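You operate a simulated robot arm through the tools that you are given. There is no shell and no other tool.

You are at the controls of a simulated robot arm. One attempt, no reset.

Task
Stack three strips on the frame bed as the card says, square them, clamp and stretch to its pull.
Fine: fingers clear of the clamp arms.

It is judged by the outcome, as a careful person would: the job done as asked, and still so three seconds after it is handed in. It fails if anything else is knocked over, pushed out of place, dropped, spilled or broken.

Robot
A 7-joint arm with a two-finger parallel gripper, fixed in place. Base frame: the origin is at the foot of the arm, x ahead of it, y to its left, z up; the work surface is at about z = 0.872. Units: m, degrees, N and s.
Its first joint turns from -166.0 to 166.0 degrees. Payload 4.4 kg.
Tool frame: the origin (TCP) lies between the finger pads and is the grasp point; the fingertips stand 0.023 m ahead of it; z points along the fingers, y is the line along which they close. Largest opening 0.094 m; finger width 0.038, thickness 0.01; the body of the gripper, 0.054 by 0.096 m, starts 0.039 m behind the TCP.
Orientation is told as [roll, pitch, yaw] about the base's x, y, z axes, in that order, counted from this pose: with the fingers straight down and closing along the base's y, the tool's x points along the base's -x, its y along +y and its z along -z.

Tools
- The arm moves only by the tool jog_arm. Its argument "motion" is a list of rows, each a list of 3 entries, a list of its own where there are three numbers: the shift along the tool's x, y, z in m, then the turn, a rotation vector about the tool's x, y, z in degrees, then the opening in per cent of the stroke, from 0 (shut) to 100 (fully open). In form: [[[dx, dy, dz], [rx, ry, rz], claw], ...]. A call has 1 to 20 rows; each row shifts and turns the commanded pose from where the row before left it, along the tool's axes as they then stand. A row lasts 0.2 s, in which the tool goes at most 0.05 m and 8.6 degrees; a call with a longer step from one row to the next is refused whole, and so is a gripper value outside its range. Where a pose cannot be reached the arm comes as near as it can. A force on the tool above 90 N (or 10 N above the force at the start of the call, whichever is more), or a blocked arm, ends the call early, and 0.2 s more pass. Each finger travels about 0.072 m/s and halts on what it meets, pressing with about 20 N; the grip force reading is that of the motor and also rises with nothing between the fingers. The clock runs only during rows and for 0.2 s after the last one: add rows that do not move to give the fingers time. The reply holds the time, the measured pose of the TCP, the force on the tool along the base axes, the opening and the grip force, in the units named above and with some noise, with the torque about the TCP (base axes, N m) and any sound that the robot's microphone picked up, and new pictures: "pictures" is both (left out), scene, wrist or none.
- Cameras (640 x 400 px; columns grow to the right, rows downward): "scene" is fixed at [0.2187, 0.5, 1.4521]; the picture's right is [-0.15, -0.99, 0.00], its down [-0.76, 0.11, -0.64] and it looks along [0.64, -0.10, -0.77] (base axes); focal length 214 px, centre (320, 200). "wrist" rides on the gripper at [0.086, 0.016, -0.075] in the tool frame; the picture's right is [-0.18, 0.98, 0.00], its down [-0.58, -0.11, -0.81] and it looks along [-0.79, -0.15, 0.59] (tool axes); focal length 243 px, centre (320, 200). There is no depth. A picture from a camera that has moved, and an enlarged one, comes with that camera's place and axes in the base frame and with its lens.
- close_up(camera, box): a new picture of the part [left, top, right, bottom] of that camera's present view, enlarged. It takes no simulated time.
- job_done(): hands the job in; it is judged then, once.

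Places have to be worked out from the pictures, the camera data and where the tool is seen. Open the gripper and draw the arm clear of the work before you hand the job in, unless the task says otherwise.

The tools are called after "Request:" as name(argument=value, ...) on one line, values as JSON. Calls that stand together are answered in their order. jog_arm: Moves the arm, as the interface text tells. Its arguments: {"type":"object","properties":{"motion":{"type":"array"},"pictures":{"type":"string","enum":["both","scene","wrist","none"]}},"required":["motion"]} The other tools are called the same way: close_up (camera, box) takes an enlarged picture of a part of a camera's view; job_done () hands the job in.

At the start:

```text
t: 0.0
ee_pos: [0.7683, -0.003, 1.2422]
tool_rot: [0.1, 0.0, 0.0]
contact_force: [-0.7, 0.4, 0.6]
ft_torque: [0.03, 0.03, 0.0]
opening: 0.0941
grip_force: 0.2
```

scene: 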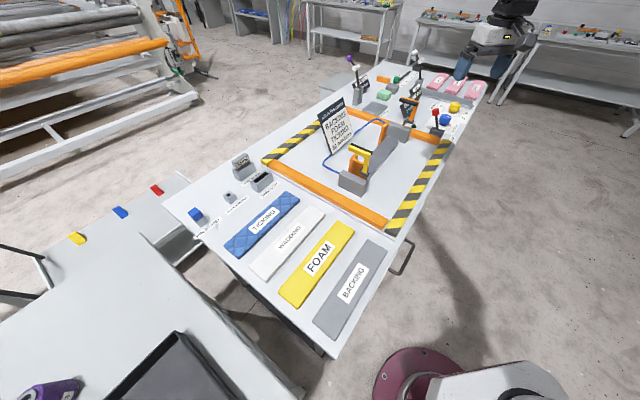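
wrist: 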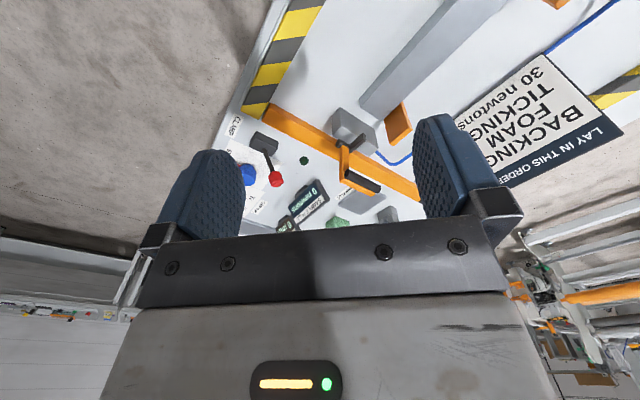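

I'll first look closely at the card, the strips and the frame to understand the setup.

Request:
close_up(camera="scene", box=[300, 80, 400, 200])

Request:
close_up(camera="scene", box=[160, 130, 420, 350])

Request:
close_up(camera="scene", box=[330, 40, 500, 150])

Request:
close_up(camera="wrist", box=[220, 80, 420, 240])

```text
3.33 times, centred on (350, 140) of scene
camera zoom: at [0.2187, 0.5, 1.4521], right [-0.15, -0.99, 0.0], down [-0.76, 0.11, -0.64], along [0.64, -0.1, -0.77], focal length 715 px, centre (220, 400)
```

zoom: 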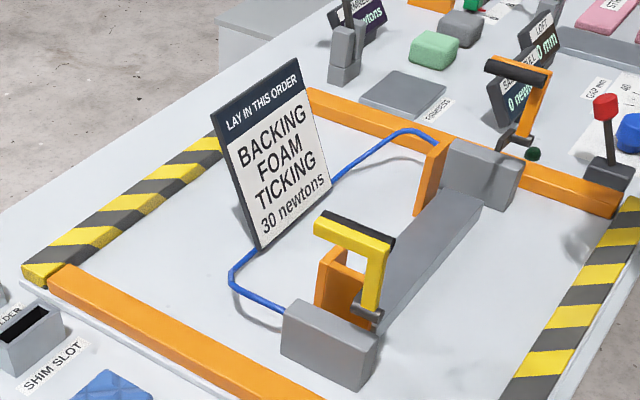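

```text
1.82 times, centred on (290, 240) of scene
camera zoom: at [0.2187, 0.5, 1.4521], right [-0.15, -0.99, 0.0], down [-0.76, 0.11, -0.64], along [0.64, -0.1, -0.77], focal length 390 px, centre (374, 127)
```

zoom: 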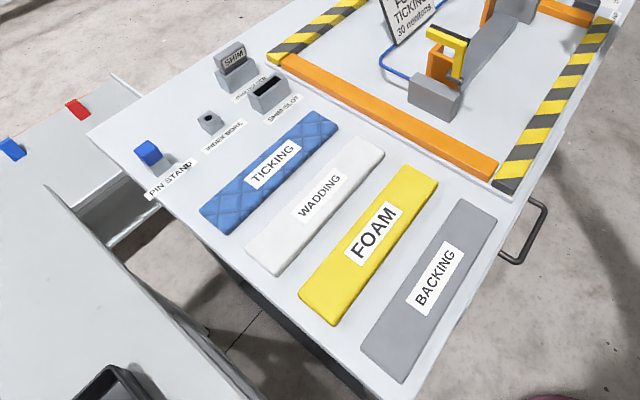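

```text
3.64 times, centred on (415, 95) of scene
camera zoom: at [0.2187, 0.5, 1.4521], right [-0.15, -0.99, 0.0], down [-0.76, 0.11, -0.64], along [0.64, -0.1, -0.77], focal length 780 px, centre (-26, 582)
```

zoom: 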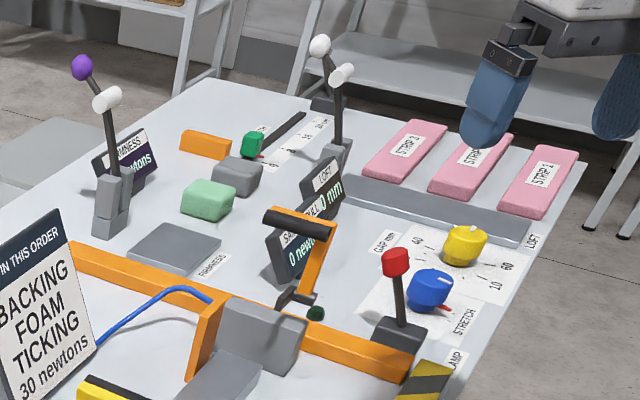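

```text
2.50 times, centred on (320, 160) of wrist
camera zoom: at [0.6823, 0.0143, 1.3179], right [0.18, 0.98, 0.0], down [0.58, -0.11, 0.81], along [0.79, -0.15, -0.59], focal length 606 px, centre (320, 300)
```

zoom: 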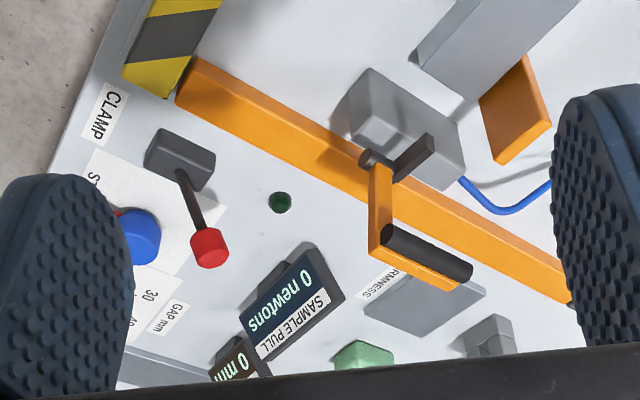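

The card reads BACKING, FOAM, TICKING, 30 newtons. Next I examine the clamps, the bed, the stretch dial and the displays in more detail.

Request:
close_up(camera="scene", box=[330, 135, 390, 195])

Request:
close_up(camera="scene", box=[375, 80, 425, 155])

Request:
close_up(camera="scene", box=[400, 80, 480, 140])

Request:
close_up(camera="scene", box=[330, 40, 430, 110])

Request:
close_up(camera="wrist", box=[320, 0, 480, 100])

Request:
close_up(camera="wrist", box=[230, 120, 330, 230])

```text
6.67 times, centred on (360, 165) of scene
camera zoom: at [0.2187, 0.5, 1.4521], right [-0.15, -0.99, 0.0], down [-0.76, 0.11, -0.64], along [0.64, -0.1, -0.77], focal length 1430 px, centre (53, 433)
```

zoom: 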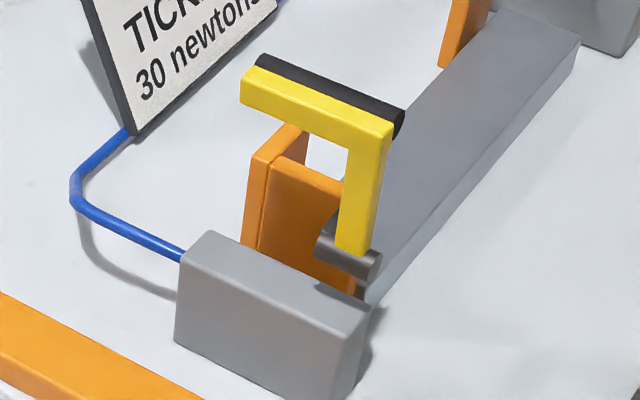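

```text
5.33 times, centred on (400, 118) of scene
camera zoom: at [0.2187, 0.5, 1.4521], right [-0.15, -0.99, 0.0], down [-0.76, 0.11, -0.64], along [0.64, -0.1, -0.77], focal length 1144 px, centre (-107, 640)
```

zoom: 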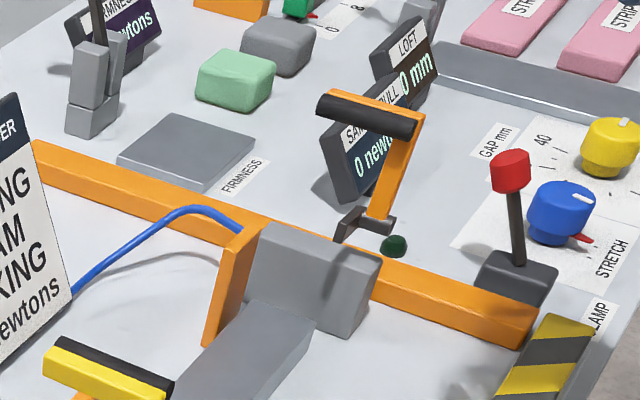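

```text
6.67 times, centred on (440, 110) of scene
camera zoom: at [0.2187, 0.5, 1.4521], right [-0.15, -0.99, 0.0], down [-0.76, 0.11, -0.64], along [0.64, -0.1, -0.77], focal length 1430 px, centre (-480, 800)
```

zoom: 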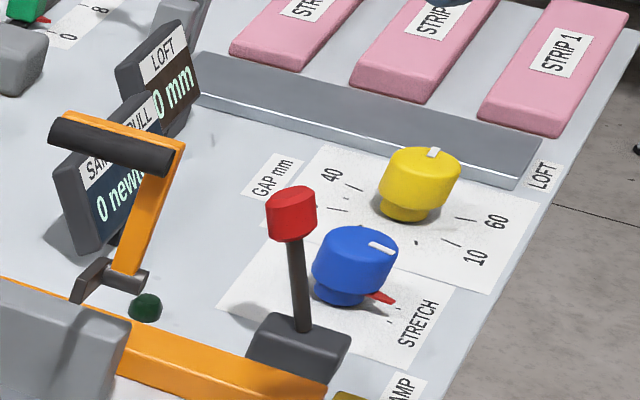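

```text
5.71 times, centred on (380, 75) of scene
camera zoom: at [0.2187, 0.5, 1.4521], right [-0.15, -0.99, 0.0], down [-0.76, 0.11, -0.64], along [0.64, -0.1, -0.77], focal length 1226 px, centre (-23, 914)
```

zoom: 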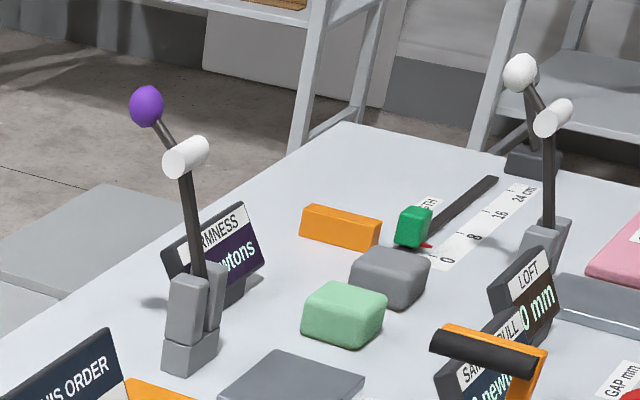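

```text
4.00 times, centred on (400, 50) of wrist
camera zoom: at [0.6823, 0.0143, 1.3179], right [0.18, 0.98, 0.0], down [0.58, -0.11, 0.81], along [0.79, -0.15, -0.59], focal length 970 px, centre (0, 800)
```

zoom: 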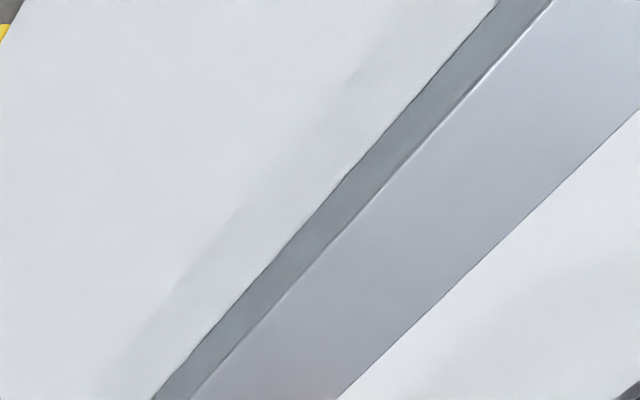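

```text
3.64 times, centred on (280, 175) of wrist
camera zoom: at [0.6823, 0.0143, 1.3179], right [0.18, 0.98, 0.0], down [0.58, -0.11, 0.81], along [0.79, -0.15, -0.59], focal length 882 px, centre (466, 291)
```

zoom: 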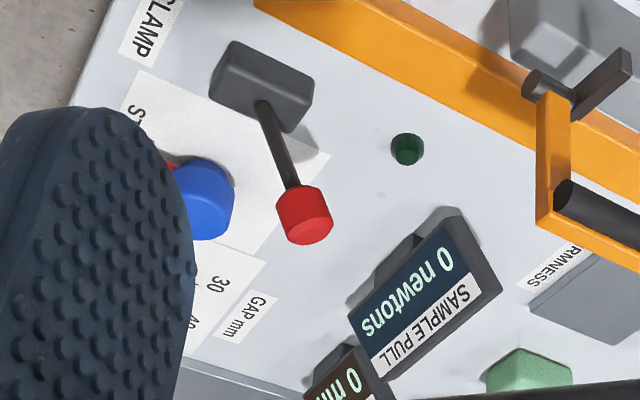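

The bed lies about diagonal to the base frame (long axis near (0.71,-0.71)), with clamp arms raised at both ends. I move the hand to the left and turn it 45° so the wrist camera looks down the length of the bed.

Request:
jog_arm(motion=[[[0.004, 0.04, 0], [0, 0, 0], 100], [[0.004, 0.04, 0], [0, 0, 0], 100], [[0.004, 0.04, 0], [0, 0, 0], 100], [[0.004, 0.04, 0], [0, 0, 0], 100], [[0.004, 0.04, 0], [0, 0, 0], 100], [[0.004, 0.04, 0], [0, 0, 0], 100], [[0.004, 0.04, 0], [0, 0, 0], 100], [[0.001, 0.038, 0], [0, 0, 0], 100], [[0, 0, 0], [0, 0, 7.5], 100], [[0, 0, 0], [0, 0, 7.5], 100], [[0, 0, 0], [0, 0, 7.5], 100], [[0, 0, 0], [0, 0, 7.5], 100], [[0, 0, 0], [0, 0, 7.5], 100], [[0, 0, 0], [0, 0, 7.5], 100], [[0, 0, 0], [0, 0, 0], 100]])

```text
t: 3.2
ee_pos: [0.7398, 0.316, 1.2433]
tool_rot: [0.0, 0.0, -45.2]
contact_force: [0.2, 0.0, 0.4]
ft_torque: [-0.02, 0.0, 0.01]
opening: 0.094
grip_force: 0.0
camera wrist: at [0.6902, 0.3892, 1.318], right [0.83, 0.56, 0.0], down [0.33, -0.49, 0.81], along [0.45, -0.67, -0.59], focal length 243 px, centre (320, 200)
```

scene: 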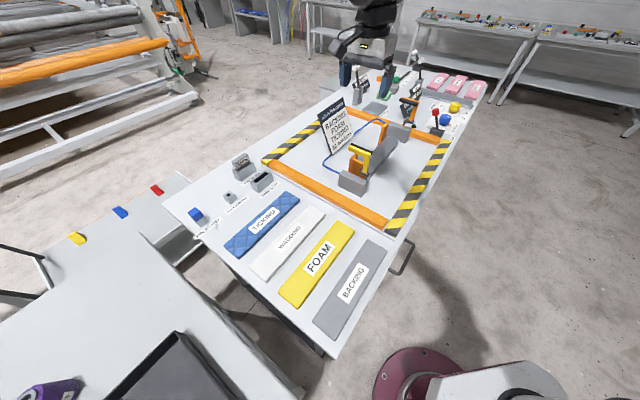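
wrist: 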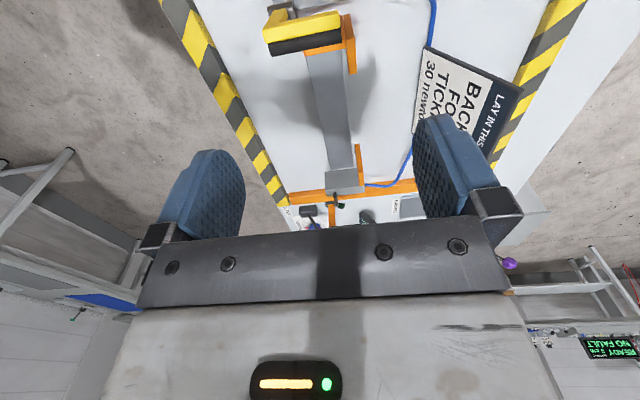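

The wrist camera now sees down the length of the bed; I zoom on it.

Request:
close_up(camera="wrist", box=[240, 0, 440, 125])

Request:
close_up(camera="wrist", box=[260, 130, 420, 230])

```text
3.20 times, centred on (340, 62) of wrist
camera zoom: at [0.6902, 0.3892, 1.318], right [0.83, 0.56, 0.0], down [0.33, -0.49, 0.81], along [0.45, -0.67, -0.59], focal length 776 px, centre (256, 640)
```

zoom: 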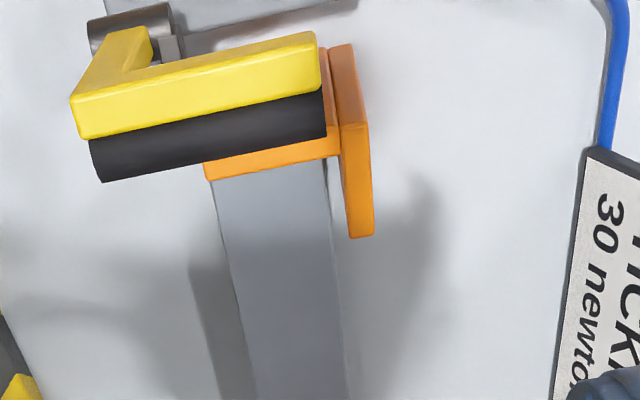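

```text
4.00 times, centred on (340, 180) of wrist
camera zoom: at [0.6902, 0.3892, 1.318], right [0.83, 0.56, 0.0], down [0.33, -0.49, 0.81], along [0.45, -0.67, -0.59], focal length 970 px, centre (240, 280)
```

zoom: 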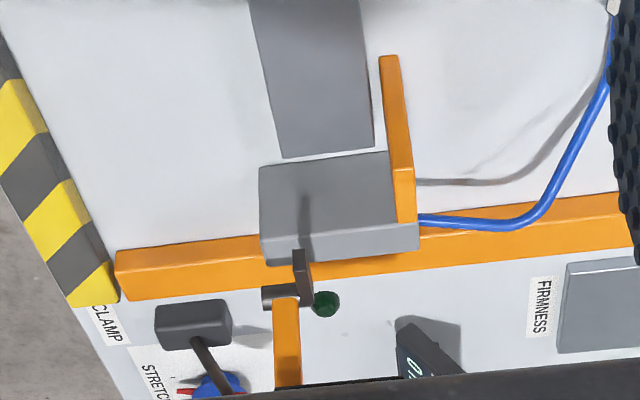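

The bed runs from roughly l≈0.38 to 0.65 m along its length, with an end fence at the near end and side fences on the far-left side. Now I move back over the strips to measure them.

Request:
jog_arm(motion=[[[0.0375, -0.0164, 0.0075], [0, 0, 0], 100], [[0.0375, -0.0164, 0.0075], [0, 0, 0], 100], [[0.0375, -0.0164, 0.0075], [0, 0, 0], 100], [[0.0375, -0.0164, 0.0075], [0, 0, 0], 100], [[0.0375, -0.0164, 0.0075], [0, 0, 0], 100], [[0.0375, -0.0164, 0.0075], [0, 0, 0], 100], [[0.0375, -0.0164, 0.0075], [0, 0, 0], 100], [[0.0375, -0.0164, 0.0075], [0, 0, 0], 100], [[0.0375, -0.0164, 0.0075], [0, 0, 0], 100], [[0.0375, -0.0164, 0.0075], [0, 0, 0], 100], [[0.0375, -0.0164, 0.0075], [0, 0, 0], 100], [[0.0375, -0.0164, 0.0075], [0, 0, 0], 100], [[0, 0, 0], [0, 0, 0], 100]])

```text
t: 6.0
ee_pos: [0.2845, 0.4933, 1.1513]
tool_rot: [0.0, 0.0, -45.2]
contact_force: [-0.5, 0.9, 0.2]
ft_torque: [-0.02, -0.01, -0.01]
opening: 0.0941
grip_force: 0.0
camera wrist: at [0.2348, 0.5679, 1.2269], right [0.83, 0.56, 0.0], down [0.33, -0.49, 0.81], along [0.45, -0.67, -0.59], focal length 243 px, centre (320, 200)
```

scene: 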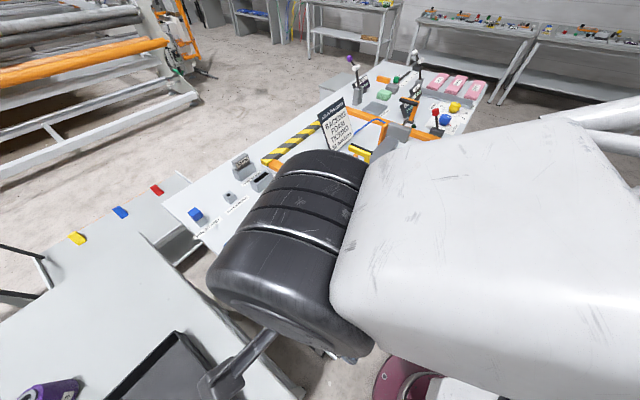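
wrist: 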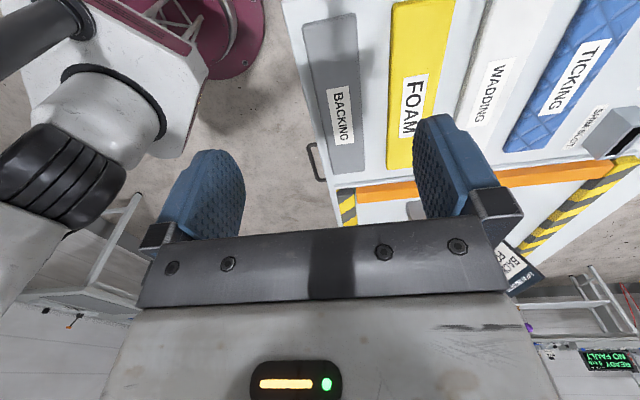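

Request:
close_up(camera="wrist", box=[280, 0, 480, 190])

Request:
close_up(camera="wrist", box=[440, 0, 640, 190])

```text
2.11 times, centred on (380, 95) of wrist
camera zoom: at [0.2348, 0.5679, 1.2269], right [0.83, 0.56, 0.0], down [0.33, -0.49, 0.81], along [0.45, -0.67, -0.59], focal length 511 px, centre (194, 421)
```

zoom: 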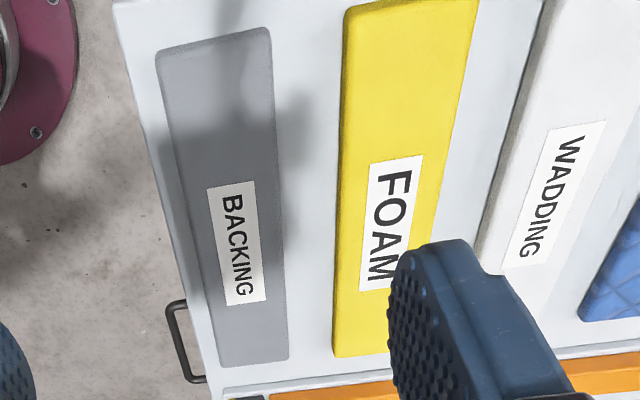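

```text
2.11 times, centred on (540, 95) of wrist
camera zoom: at [0.2348, 0.5679, 1.2269], right [0.83, 0.56, 0.0], down [0.33, -0.49, 0.81], along [0.45, -0.67, -0.59], focal length 511 px, centre (-143, 421)
```

zoom: 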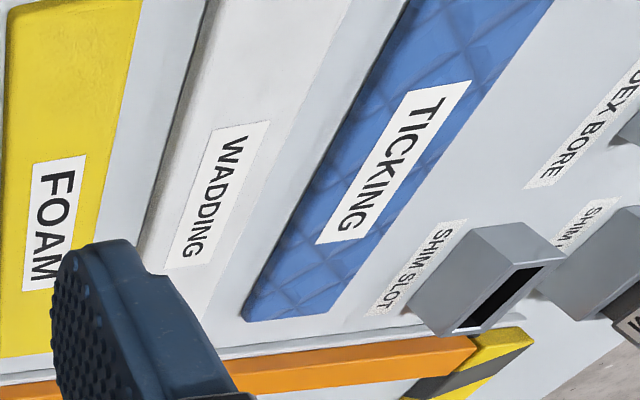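

The strips measure about 0.27 × 0.066 m; backing's centre is at about l=0.006, w=0.558 (x≈0.398, y≈0.390). I move over it and descend to about 8 cm above the table for a check.

Request:
jog_arm(motion=[[[-0.0306, 0.0016, 0], [0, 0, 0], 100], [[-0.0306, 0.0016, 0], [0, 0, 0], 100], [[-0.0306, 0.0016, 0], [0, 0, 0], 100], [[-0.0306, 0.0016, 0], [0, 0, 0], 100], [[-0.0306, 0.0016, 0], [0, 0, 0], 100], [[0, 0, 0.04], [0, 0, 0], 100], [[0, 0, 0.04], [0, 0, 0], 100], [[0, 0, 0.04], [0, 0, 0], 100], [[0, 0, 0.04], [0, 0, 0], 100], [[0, 0, 0.03], [0, 0, 0], 100], [[0, 0, 0], [0, 0, 0], 100]])

```text
t: 8.4
ee_pos: [0.3972, 0.3924, 0.9617]
tool_rot: [0.1, 0.0, -45.1]
contact_force: [-0.1, 0.1, 0.1]
ft_torque: [0.04, 0.02, 0.04]
opening: 0.094
grip_force: 0.1
camera wrist: at [0.3465, 0.4659, 1.037], right [0.83, 0.56, 0.0], down [0.33, -0.49, 0.81], along [0.46, -0.67, -0.59], focal length 243 px, centre (320, 200)
```

scene: 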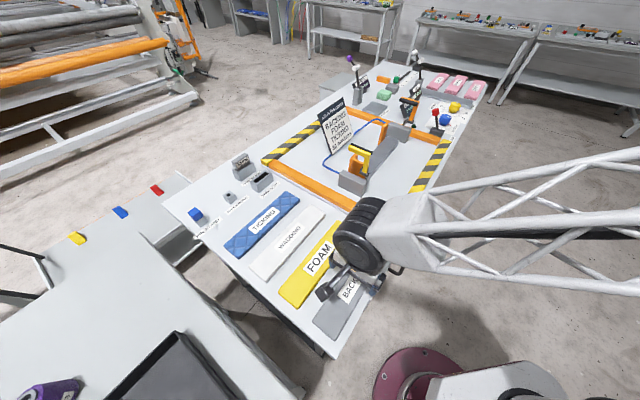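
wrist: 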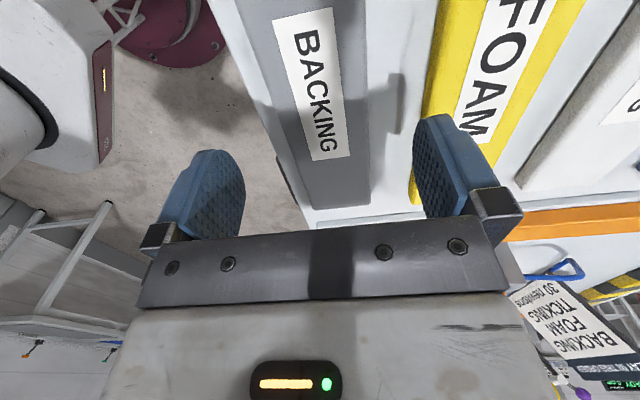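

The hand is centred across the backing strip. I descend close to the table in stages, watching force.

Request:
jog_arm(motion=[[[0, 0, 0.03], [0, 0, 0], 100], [[0, 0, 0.02], [0, 0, 0], 100], [[0, 0, 0.006], [0, 0, 0], 100], [[0, 0, 0], [0, 0, 0], 100]], pictures="wrist")

```text
t: 9.4
ee_pos: [0.3953, 0.3915, 0.9069]
tool_rot: [-0.1, 0.0, -45.1]
contact_force: [0.2, 0.1, 0.4]
ft_torque: [0.0, 0.06, 0.0]
opening: 0.0943
grip_force: 0.0
camera wrist: at [0.3461, 0.4648, 0.982], right [0.83, 0.56, 0.0], down [0.33, -0.49, 0.81], along [0.46, -0.67, -0.59], focal length 243 px, centre (320, 200)
```

wrist: 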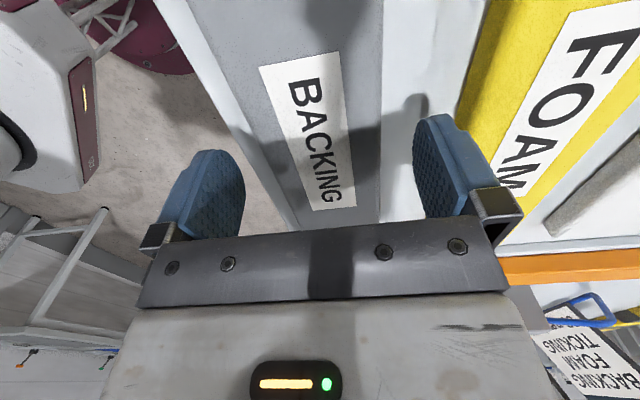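

Tips are about 12 mm above the table, clear on both sides of the strip. I go down 8 mm more and close the fingers.

Request:
jog_arm(motion=[[[0, 0, 0.005], [0, 0, 0], 100], [[0, 0, 0.004], [0, 0, 0], 100], [[0, 0, 0], [0, 0, 0], 100]], pictures="none")

Request:
close_up(camera="wrist", box=[160, 60, 520, 240])

```text
t: 10.2
ee_pos: [0.3957, 0.3917, 0.8981]
tool_rot: [0.0, 0.0, -45.0]
contact_force: [0.2, -0.3, 0.8]
ft_torque: [-0.01, 0.05, 0.02]
opening: 0.094
grip_force: 0.1
```

```text
1.78 times, centred on (340, 150) of wrist
camera zoom: at [0.3463, 0.4653, 0.9731], right [0.83, 0.56, 0.0], down [0.33, -0.49, 0.81], along [0.46, -0.67, -0.59], focal length 431 px, centre (284, 289)
```

zoom: 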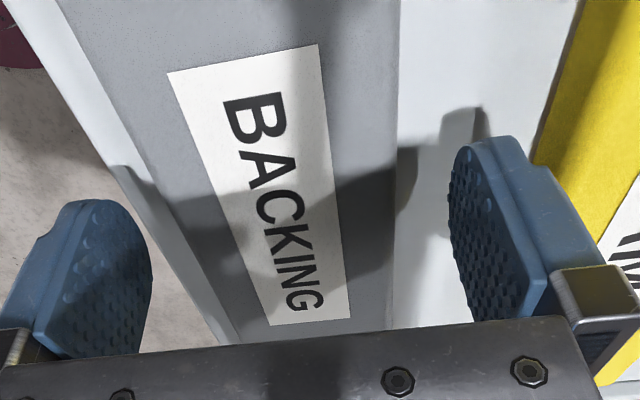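

Fingertips sit ~3 mm above the table on both sides of the strip. Closing the gripper now.

Request:
jog_arm(motion=[[[0, 0, 0], [0, 0, 0], 60], [[0, 0, 0], [0, 0, 0], 40], [[0, 0, 0], [0, 0, 0], 40], [[0, 0, 0], [0, 0, 0], 40]], pictures="wrist")

```text
t: 11.2
ee_pos: [0.3955, 0.3918, 0.8975]
tool_rot: [0.0, -0.1, -45.0]
contact_force: [-0.2, 0.9, 0.5]
ft_torque: [0.05, -0.04, 0.01]
opening: 0.0693
grip_force: 20.2
camera wrist: at [0.3463, 0.4653, 0.9731], right [0.83, 0.56, 0.0], down [0.33, -0.49, 0.81], along [0.46, -0.67, -0.59], focal length 243 px, centre (320, 200)
```

wrist: 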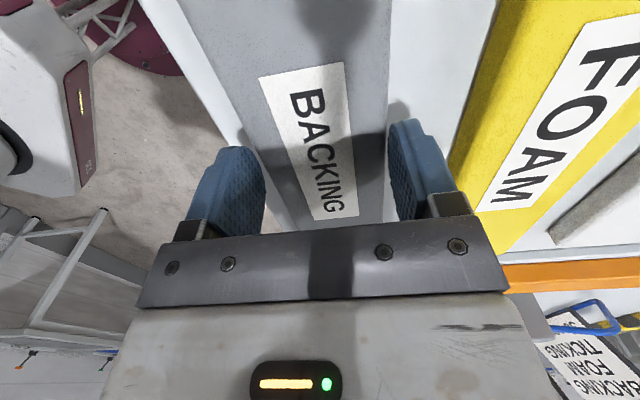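

The backing strip is gripped (opening 0.0693 m, 20 N). I lift it straight up and check.

Request:
jog_arm(motion=[[[0, 0, -0.01], [0, 0, 0], 40], [[0, 0, -0.02], [0, 0, 0], 40], [[0, 0, -0.03], [0, 0, 0], 40], [[0, 0, -0.04], [0, 0, 0], 40], [[0, 0, -0.04], [0, 0, 0], 40], [[0, 0, 0], [0, 0, 0], 40]])

```text
t: 12.6
ee_pos: [0.3955, 0.3913, 1.0383]
tool_rot: [0.1, 0.0, -45.0]
contact_force: [0.6, 0.4, -0.2]
ft_torque: [0.0, 0.03, -0.01]
opening: 0.0689
grip_force: 20.0
camera wrist: at [0.3463, 0.4652, 1.1135], right [0.83, 0.56, 0.0], down [0.33, -0.49, 0.81], along [0.46, -0.67, -0.59], focal length 243 px, centre (320, 200)
```

scene: 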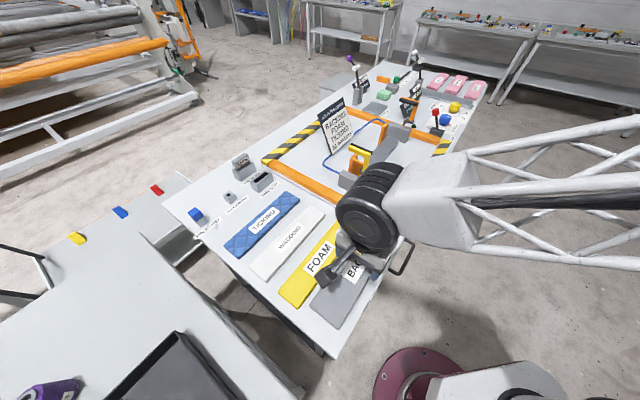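
wrist: 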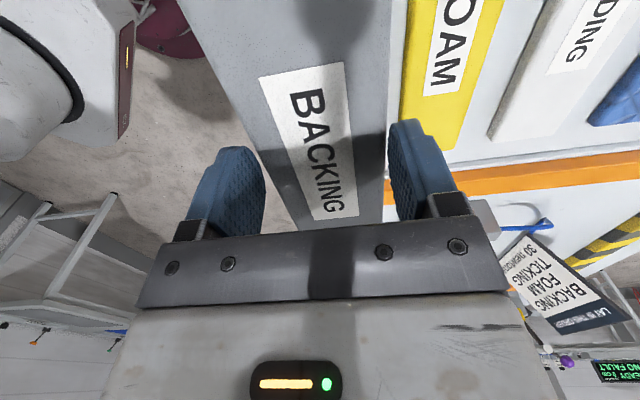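

The strip is held level. I raise it above the clamp arms' height and carry it over the bed.

Request:
jog_arm(motion=[[[0, 0, -0.04], [0, 0, 0], 40], [[0, 0, -0.04], [0, 0, 0], 40], [[0, 0, -0.04], [0, 0, 0], 40], [[-0.02, 0.007, 0], [0, 0, 0], 40], [[-0.038, 0.013, 0], [0, 0, 0], 40], [[-0.04, 0.0135, 0], [0, 0, 0], 40], [[-0.04, 0.0135, 0], [0, 0, 0], 40], [[-0.04, 0.0135, 0], [0, 0, 0], 40], [[-0.04, 0.0135, 0], [0, 0, 0], 40], [[-0.04, 0.0135, 0], [0, 0, 0], 40], [[-0.04, 0.0135, 0], [0, 0, 0], 40], [[-0.04, 0.0135, 0], [0, 0, 0], 40], [[-0.04, 0.0135, 0], [0, 0, 0], 40], [[-0.04, 0.0135, 0], [0, 0, 0], 40], [[-0.04, 0.0135, 0], [0, 0, 0], 40], [[-0.04, 0.0135, 0], [0, 0, 0], 40], [[-0.022, 0.008, 0], [0, 0, 0], 40], [[0, 0, 0], [0, 0, 0], 40], [[0, 0, 0], [0, 0, 0], 40]])

Request:
close_up(camera="scene", box=[320, 50, 460, 200])

```text
t: 16.6
ee_pos: [0.8892, 0.1484, 1.1601]
tool_rot: [0.0, 0.0, -45.0]
contact_force: [0.2, -0.2, 0.2]
ft_torque: [-0.05, -0.01, -0.01]
opening: 0.0693
grip_force: 20.1
camera wrist: at [0.8393, 0.2214, 1.2343], right [0.83, 0.56, 0.0], down [0.33, -0.49, 0.81], along [0.46, -0.67, -0.59], focal length 243 px, centre (320, 200)
```

scene: 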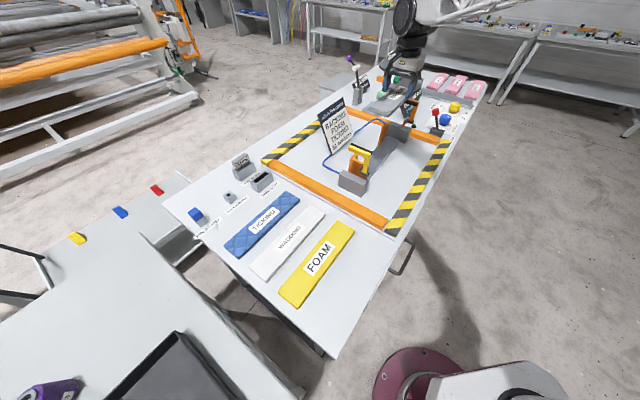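
wrist: 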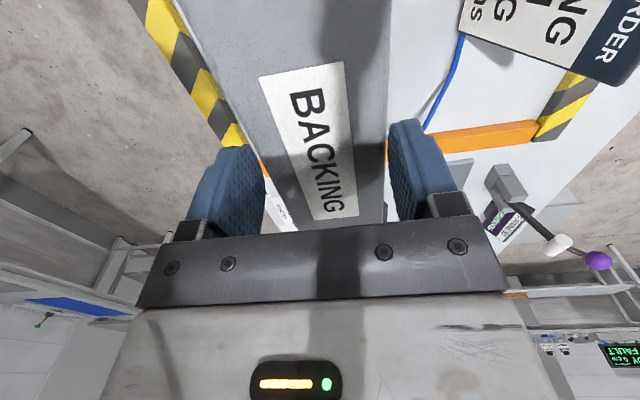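

```text
2.67 times, centred on (390, 125) of scene
camera zoom: at [0.2187, 0.5, 1.4521], right [-0.15, -0.99, 0.0], down [-0.76, 0.11, -0.64], along [0.64, -0.1, -0.77], focal length 572 px, centre (133, 400)
```

zoom: 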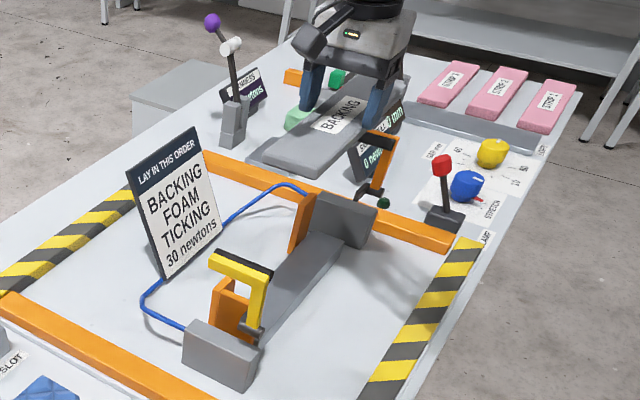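

The strip is above the bed. I zoom in on the scene to check the camera's calibration against the known hand position and the clearance to the clamp arms.

Request:
close_up(camera="scene", box=[355, 60, 435, 120])

Request:
close_up(camera="scene", box=[375, 90, 425, 140])

Request:
close_up(camera="scene", box=[335, 140, 385, 190])

```text
6.67 times, centred on (395, 90) of scene
camera zoom: at [0.2187, 0.5, 1.4521], right [-0.15, -0.99, 0.0], down [-0.76, 0.11, -0.64], along [0.64, -0.1, -0.77], focal length 1430 px, centre (-180, 933)
```

zoom: 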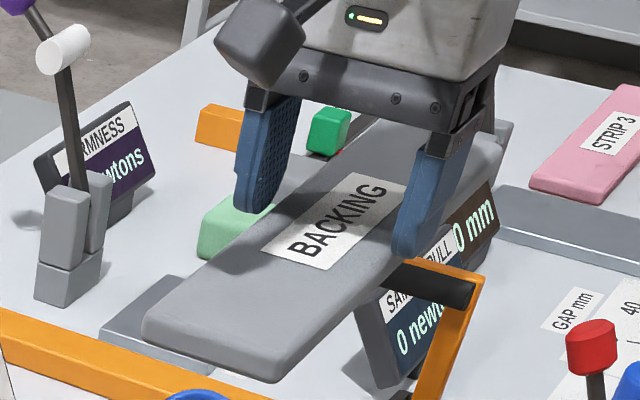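

```text
8.00 times, centred on (400, 115) of scene
camera zoom: at [0.2187, 0.5, 1.4521], right [-0.15, -0.99, 0.0], down [-0.76, 0.11, -0.64], along [0.64, -0.1, -0.77], focal length 1716 px, centre (-320, 880)
```

zoom: 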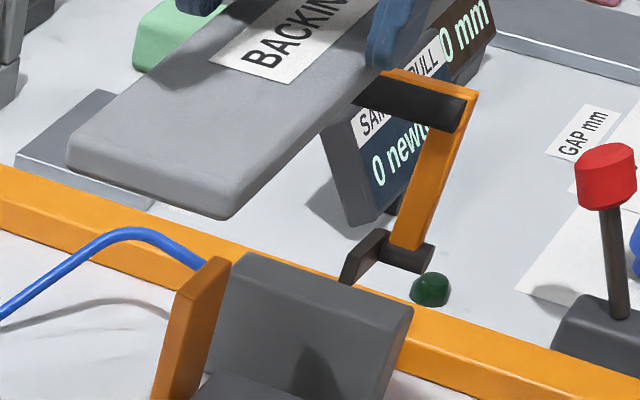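

```text
8.00 times, centred on (360, 165) of scene
camera zoom: at [0.2187, 0.5, 1.4521], right [-0.15, -0.99, 0.0], down [-0.76, 0.11, -0.64], along [0.64, -0.1, -0.77], focal length 1716 px, centre (0, 480)
```

zoom: 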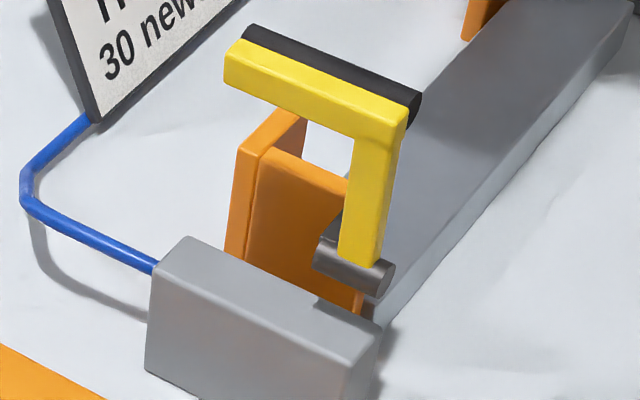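

Fingers match their predicted image places. I check whether the strip is parallel to the tool by zooming on its edges in both views.

Request:
close_up(camera="wrist", box=[160, 0, 440, 175])

Request:
close_up(camera="scene", box=[370, 75, 420, 120])

```text
2.29 times, centred on (300, 88) of wrist
camera zoom: at [0.8393, 0.2214, 1.2343], right [0.83, 0.56, 0.0], down [0.33, -0.49, 0.81], along [0.46, -0.67, -0.59], focal length 555 px, centre (366, 457)
```

zoom: 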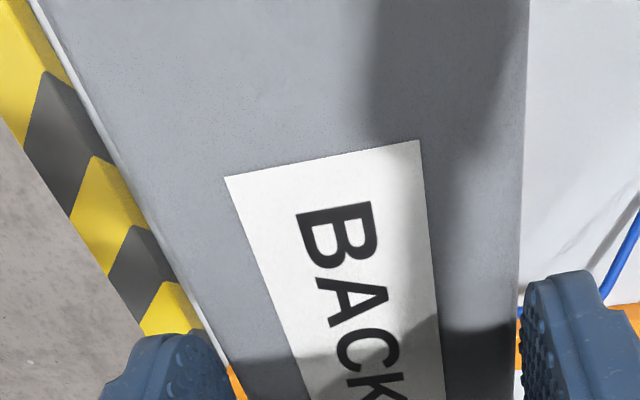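

```text
8.89 times, centred on (395, 98) of scene
camera zoom: at [0.2187, 0.5, 1.4521], right [-0.15, -0.99, 0.0], down [-0.76, 0.11, -0.64], along [0.64, -0.1, -0.77], focal length 1906 px, centre (-347, 1111)
```

zoom: 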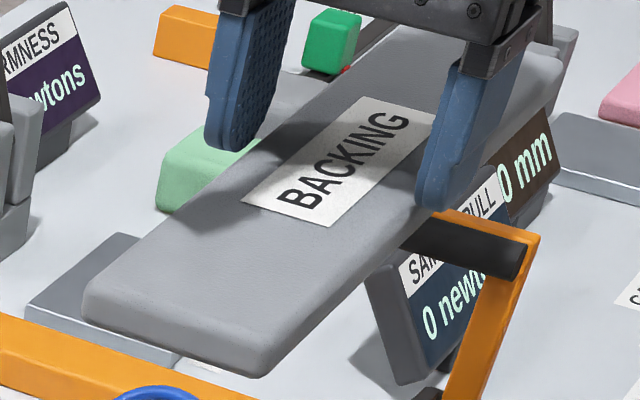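

The strip is parallel to the tool axes. I shift it to leave about 12 mm off the end fence and 10 mm off the side fences, then lower it part way to check clearances.

Request:
jog_arm(motion=[[[0.015, -0.006, 0], [0, 0, 0], 40], [[0, 0, 0.03], [0, 0, 0], 40], [[0, 0, 0.03], [0, 0, 0], 40], [[0, 0, 0.03], [0, 0, 0], 40], [[0, 0, 0.03], [0, 0, 0], 40], [[0, 0, 0.03], [0, 0, 0], 40], [[0, 0, 0], [0, 0, 0], 40]])

Request:
close_up(camera="scene", box=[335, 80, 435, 195])

```text
t: 18.2
ee_pos: [0.8727, 0.1555, 1.0078]
tool_rot: [0.0, -0.1, -45.1]
contact_force: [-0.7, -0.4, -0.4]
ft_torque: [0.0, -0.04, -0.03]
opening: 0.069
grip_force: 20.0
camera wrist: at [0.8238, 0.2291, 1.0824], right [0.83, 0.56, 0.0], down [0.33, -0.49, 0.81], along [0.46, -0.67, -0.59], focal length 243 px, centre (320, 200)
```

scene: 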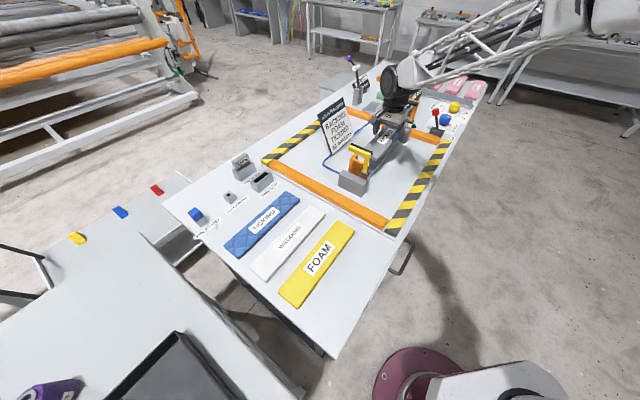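
wrist: 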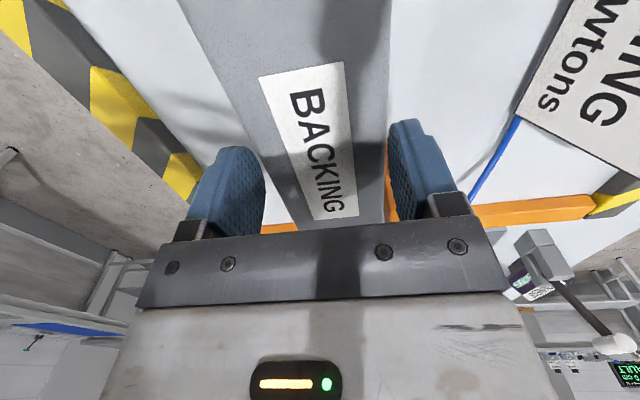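

```text
3.48 times, centred on (385, 138) of scene
camera zoom: at [0.2187, 0.5, 1.4521], right [-0.15, -0.99, 0.0], down [-0.76, 0.11, -0.64], along [0.64, -0.1, -0.77], focal length 746 px, centre (94, 417)
```

zoom: 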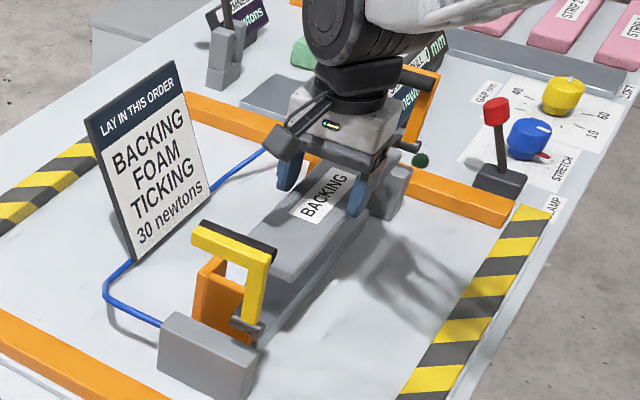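

The strip is level above the bed, between the clamp arms. I zoom in on both ends to check clearances before lowering inside the fences.

Request:
close_up(camera="scene", box=[345, 130, 395, 180])

Request:
close_up(camera="scene", box=[380, 85, 430, 135])

Request:
close_up(camera="wrist", box=[160, 0, 460, 235])

```text
8.00 times, centred on (370, 155) of scene
camera zoom: at [0.2187, 0.5, 1.4521], right [-0.15, -0.99, 0.0], down [-0.76, 0.11, -0.64], along [0.64, -0.1, -0.77], focal length 1716 px, centre (-80, 560)
```

zoom: 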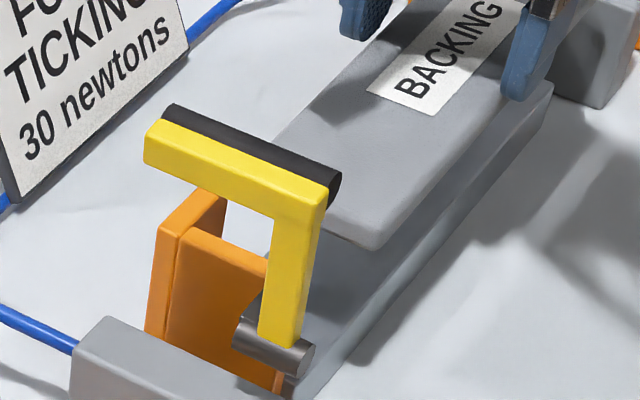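

```text
8.00 times, centred on (405, 110) of scene
camera zoom: at [0.2187, 0.5, 1.4521], right [-0.15, -0.99, 0.0], down [-0.76, 0.11, -0.64], along [0.64, -0.1, -0.77], focal length 1716 px, centre (-360, 920)
```

zoom: 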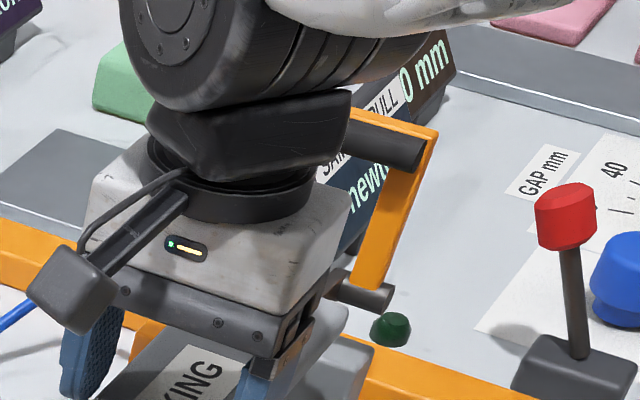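

```text
1.70 times, centred on (310, 118) of wrist
camera zoom: at [0.8238, 0.2291, 1.0824], right [0.83, 0.56, 0.0], down [0.33, -0.49, 0.81], along [0.46, -0.67, -0.59], focal length 413 px, centre (337, 340)
```

zoom: 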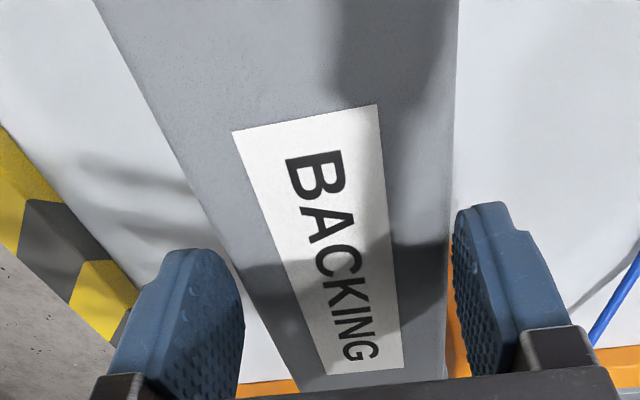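

Clearances look fine at both ends. I lower the strip into the space between the fences, still about 2 cm above the bed.

Request:
jog_arm(motion=[[[0, 0, 0.02], [0, 0, 0], 40], [[0, 0, 0.02], [0, 0, 0], 40], [[0, 0, 0.01], [0, 0, 0], 40], [[0, 0, 0], [0, 0, 0], 40]])

Request:
close_up(camera="scene", box=[345, 130, 395, 180])

Request:
close_up(camera="scene", box=[380, 90, 430, 140])

Request:
close_up(camera="wrist", box=[200, 0, 460, 235])

```text
t: 19.2
ee_pos: [0.8721, 0.1554, 0.9582]
tool_rot: [0.0, 0.0, -44.9]
contact_force: [-0.1, 0.5, -0.8]
ft_torque: [0.0, -0.03, -0.03]
opening: 0.069
grip_force: 19.2
camera wrist: at [0.8242, 0.2294, 1.0325], right [0.83, 0.56, 0.0], down [0.33, -0.49, 0.81], along [0.46, -0.67, -0.59], focal length 243 px, centre (320, 200)
```

scene: 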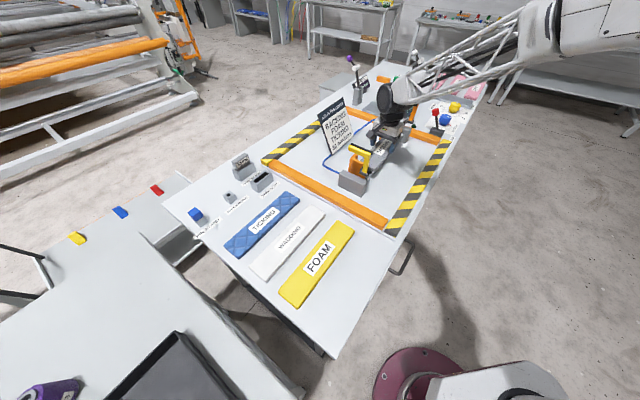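
wrist: 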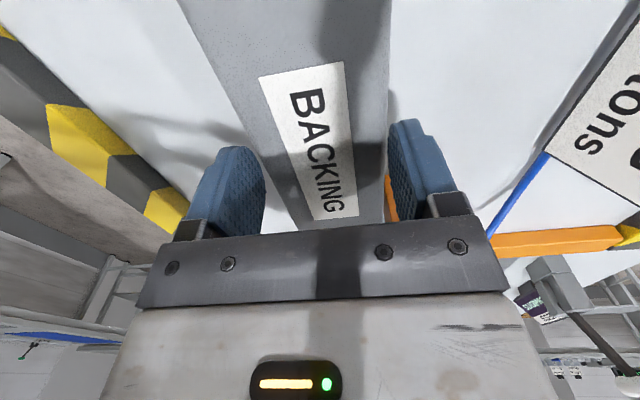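

```text
8.00 times, centred on (370, 155) of scene
camera zoom: at [0.2187, 0.5, 1.4521], right [-0.15, -0.99, 0.0], down [-0.76, 0.11, -0.64], along [0.64, -0.1, -0.77], focal length 1716 px, centre (-80, 560)
```

zoom: 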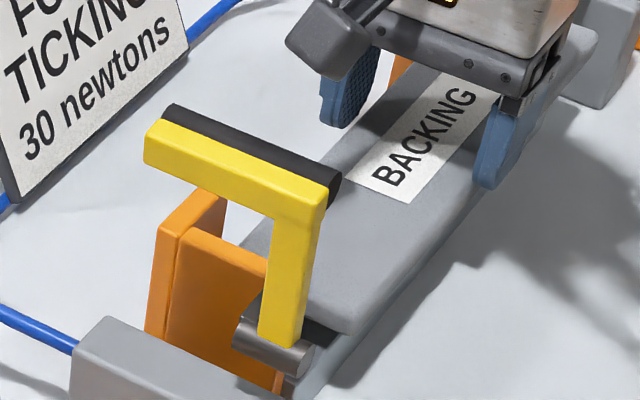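

```text
8.00 times, centred on (405, 115) of scene
camera zoom: at [0.2187, 0.5, 1.4521], right [-0.15, -0.99, 0.0], down [-0.76, 0.11, -0.64], along [0.64, -0.1, -0.77], focal length 1716 px, centre (-360, 880)
```

zoom: 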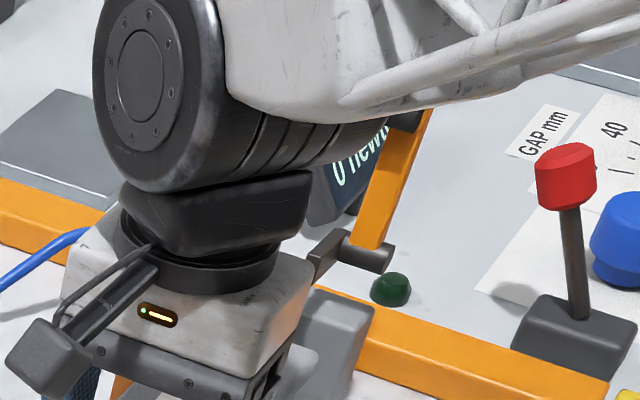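

```text
1.70 times, centred on (330, 118) of wrist
camera zoom: at [0.8242, 0.2294, 1.0325], right [0.83, 0.56, 0.0], down [0.33, -0.49, 0.81], along [0.46, -0.67, -0.59], focal length 413 px, centre (303, 340)
```

zoom: 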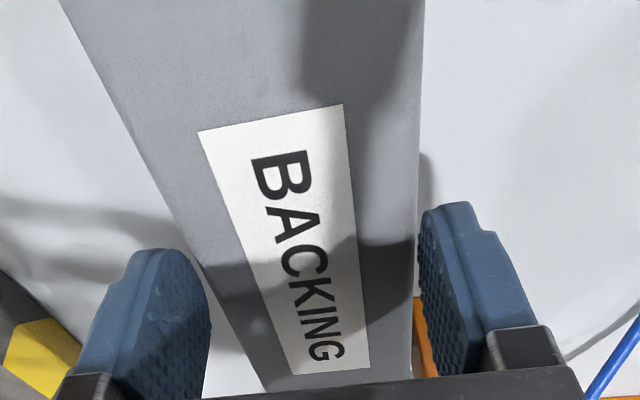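

The strip now sits between the fences, clear of both clamp arms. I lower it to just above the bed.

Request:
jog_arm(motion=[[[0, 0, 0.01], [0, 0, 0], 40], [[0, 0, 0.008], [0, 0, 0], 40], [[0, 0, 0.004], [0, 0, 0], 40], [[0, 0, 0], [0, 0, 0], 40]], pictures="none")

Request:
close_up(camera="scene", box=[345, 130, 395, 180])

Request:
close_up(camera="scene", box=[370, 120, 420, 170])

```text
t: 20.2
ee_pos: [0.8746, 0.156, 0.9373]
tool_rot: [0.1, -0.2, -44.9]
contact_force: [0.8, -1.4, 30.0]
ft_torque: [-0.05, 0.01, 0.0]
opening: 0.0696
grip_force: 19.5
```

```text
8.00 times, centred on (370, 155) of scene
camera zoom: at [0.2187, 0.5, 1.4521], right [-0.15, -0.99, 0.0], down [-0.76, 0.11, -0.64], along [0.64, -0.1, -0.77], focal length 1716 px, centre (-80, 560)
```

zoom: 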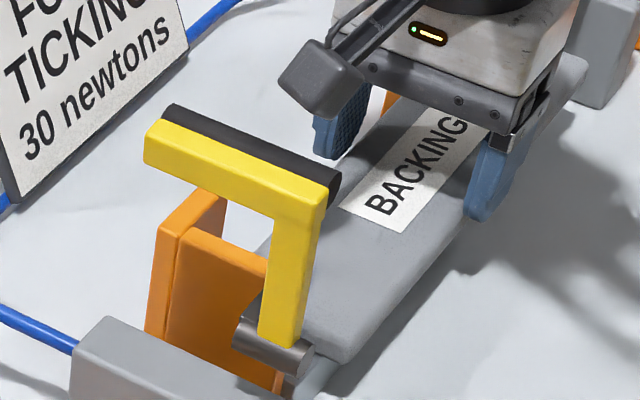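

```text
8.00 times, centred on (395, 145) of scene
camera zoom: at [0.2187, 0.5, 1.4521], right [-0.15, -0.99, 0.0], down [-0.76, 0.11, -0.64], along [0.64, -0.1, -0.77], focal length 1716 px, centre (-280, 640)
```

zoom: 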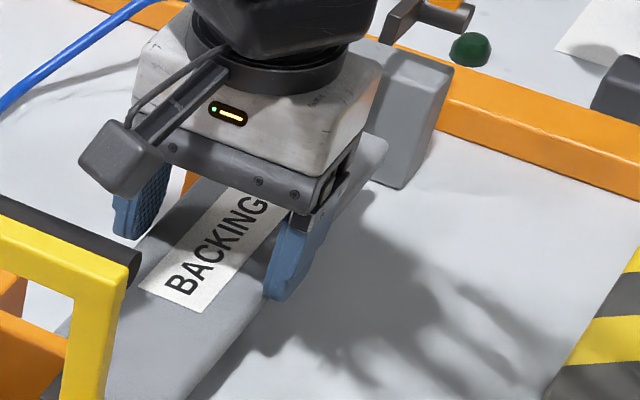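

A 30 N upward reaction shows the strip has just touched the bed (bed top about z=0.912). I lift 3 mm and then slide the strip in small steps toward the end fence.

Request:
jog_arm(motion=[[[0, 0, -0.003], [0, 0, 0], 40], [[0.004, 0, 0], [0, 0, 0], 40], [[0.002, 0, 0], [0, 0, 0], 40], [[0, 0, 0], [0, 0, 0], 40]], pictures="none")

```text
t: 21.2
ee_pos: [0.8691, 0.1604, 0.9388]
tool_rot: [0.0, 0.0, -45.0]
contact_force: [0.2, -2.0, 1.4]
ft_torque: [0.05, -0.01, -0.01]
opening: 0.0691
grip_force: 20.3
```

No fence contact yet. Continue in 2 mm steps.

Request:
jog_arm(motion=[[[0.002, 0, 0], [0, 0, 0], 40], [[0.002, 0, 0], [0, 0, 0], 40], [[0, 0, 0], [0, 0, 0], 40]], pictures="none")

Request:
close_up(camera="scene", box=[345, 145, 385, 185])

```text
t: 22.0
ee_pos: [0.8663, 0.1626, 0.9387]
tool_rot: [0.0, 0.0, -45.0]
contact_force: [0.4, 0.1, -0.6]
ft_torque: [0.03, -0.03, 0.03]
opening: 0.069
grip_force: 20.4
```

```text
10.00 times, centred on (365, 165) of scene
camera zoom: at [0.2187, 0.5, 1.4521], right [-0.15, -0.99, 0.0], down [-0.76, 0.11, -0.64], along [0.64, -0.1, -0.77], focal length 2145 px, centre (-130, 550)
```

zoom: 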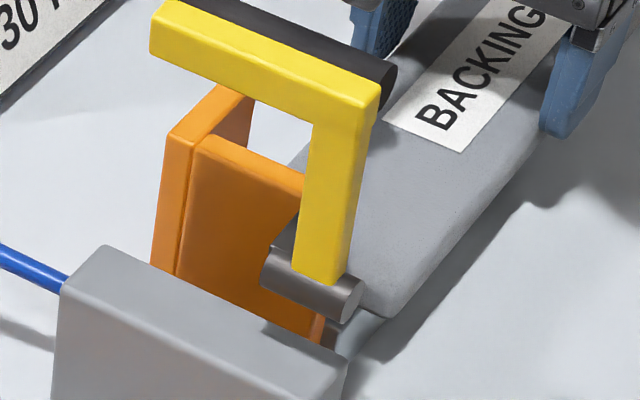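

Still free (no reaction). Continue a few more small steps.

Request:
jog_arm(motion=[[[0.002, 0, 0], [0, 0, 0], 40], [[0.002, 0, 0], [0, 0, 0], 40], [[0, 0, 0], [0, 0, 0], 40]], pictures="none")

```text
t: 22.8
ee_pos: [0.8641, 0.1647, 0.9393]
tool_rot: [0.0, 0.0, -45.0]
contact_force: [0.7, 0.2, -1.7]
ft_torque: [0.01, 0.01, -0.03]
opening: 0.069
grip_force: 20.3
```

Request:
jog_arm(motion=[[[0.002, 0, 0], [0, 0, 0], 40], [[0.0015, 0, 0], [0, 0, 0], 40], [[0, 0, 0], [0, 0, 0], 40]], pictures="none")

Request:
close_up(camera="scene", box=[350, 155, 380, 185])

```text
t: 23.6
ee_pos: [0.8615, 0.1676, 0.9389]
tool_rot: [0.0, -0.1, -45.0]
contact_force: [0.0, 0.7, -0.3]
ft_torque: [-0.01, 0.0, 0.02]
opening: 0.0691
grip_force: 20.6
```

```text
13.33 times, centred on (365, 170) of scene
camera zoom: at [0.2187, 0.5, 1.4521], right [-0.15, -0.99, 0.0], down [-0.76, 0.11, -0.64], along [0.64, -0.1, -0.77], focal length 2860 px, centre (-280, 600)
```

zoom: 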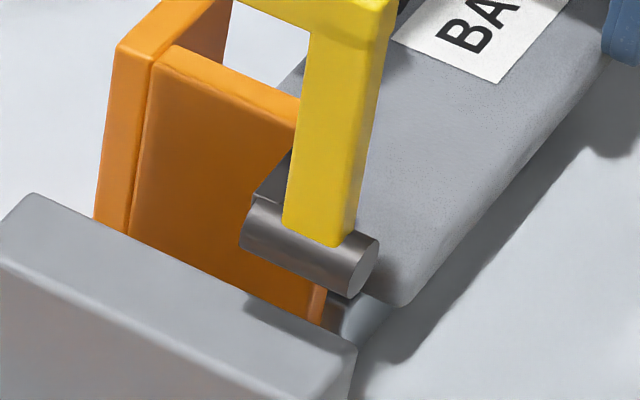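

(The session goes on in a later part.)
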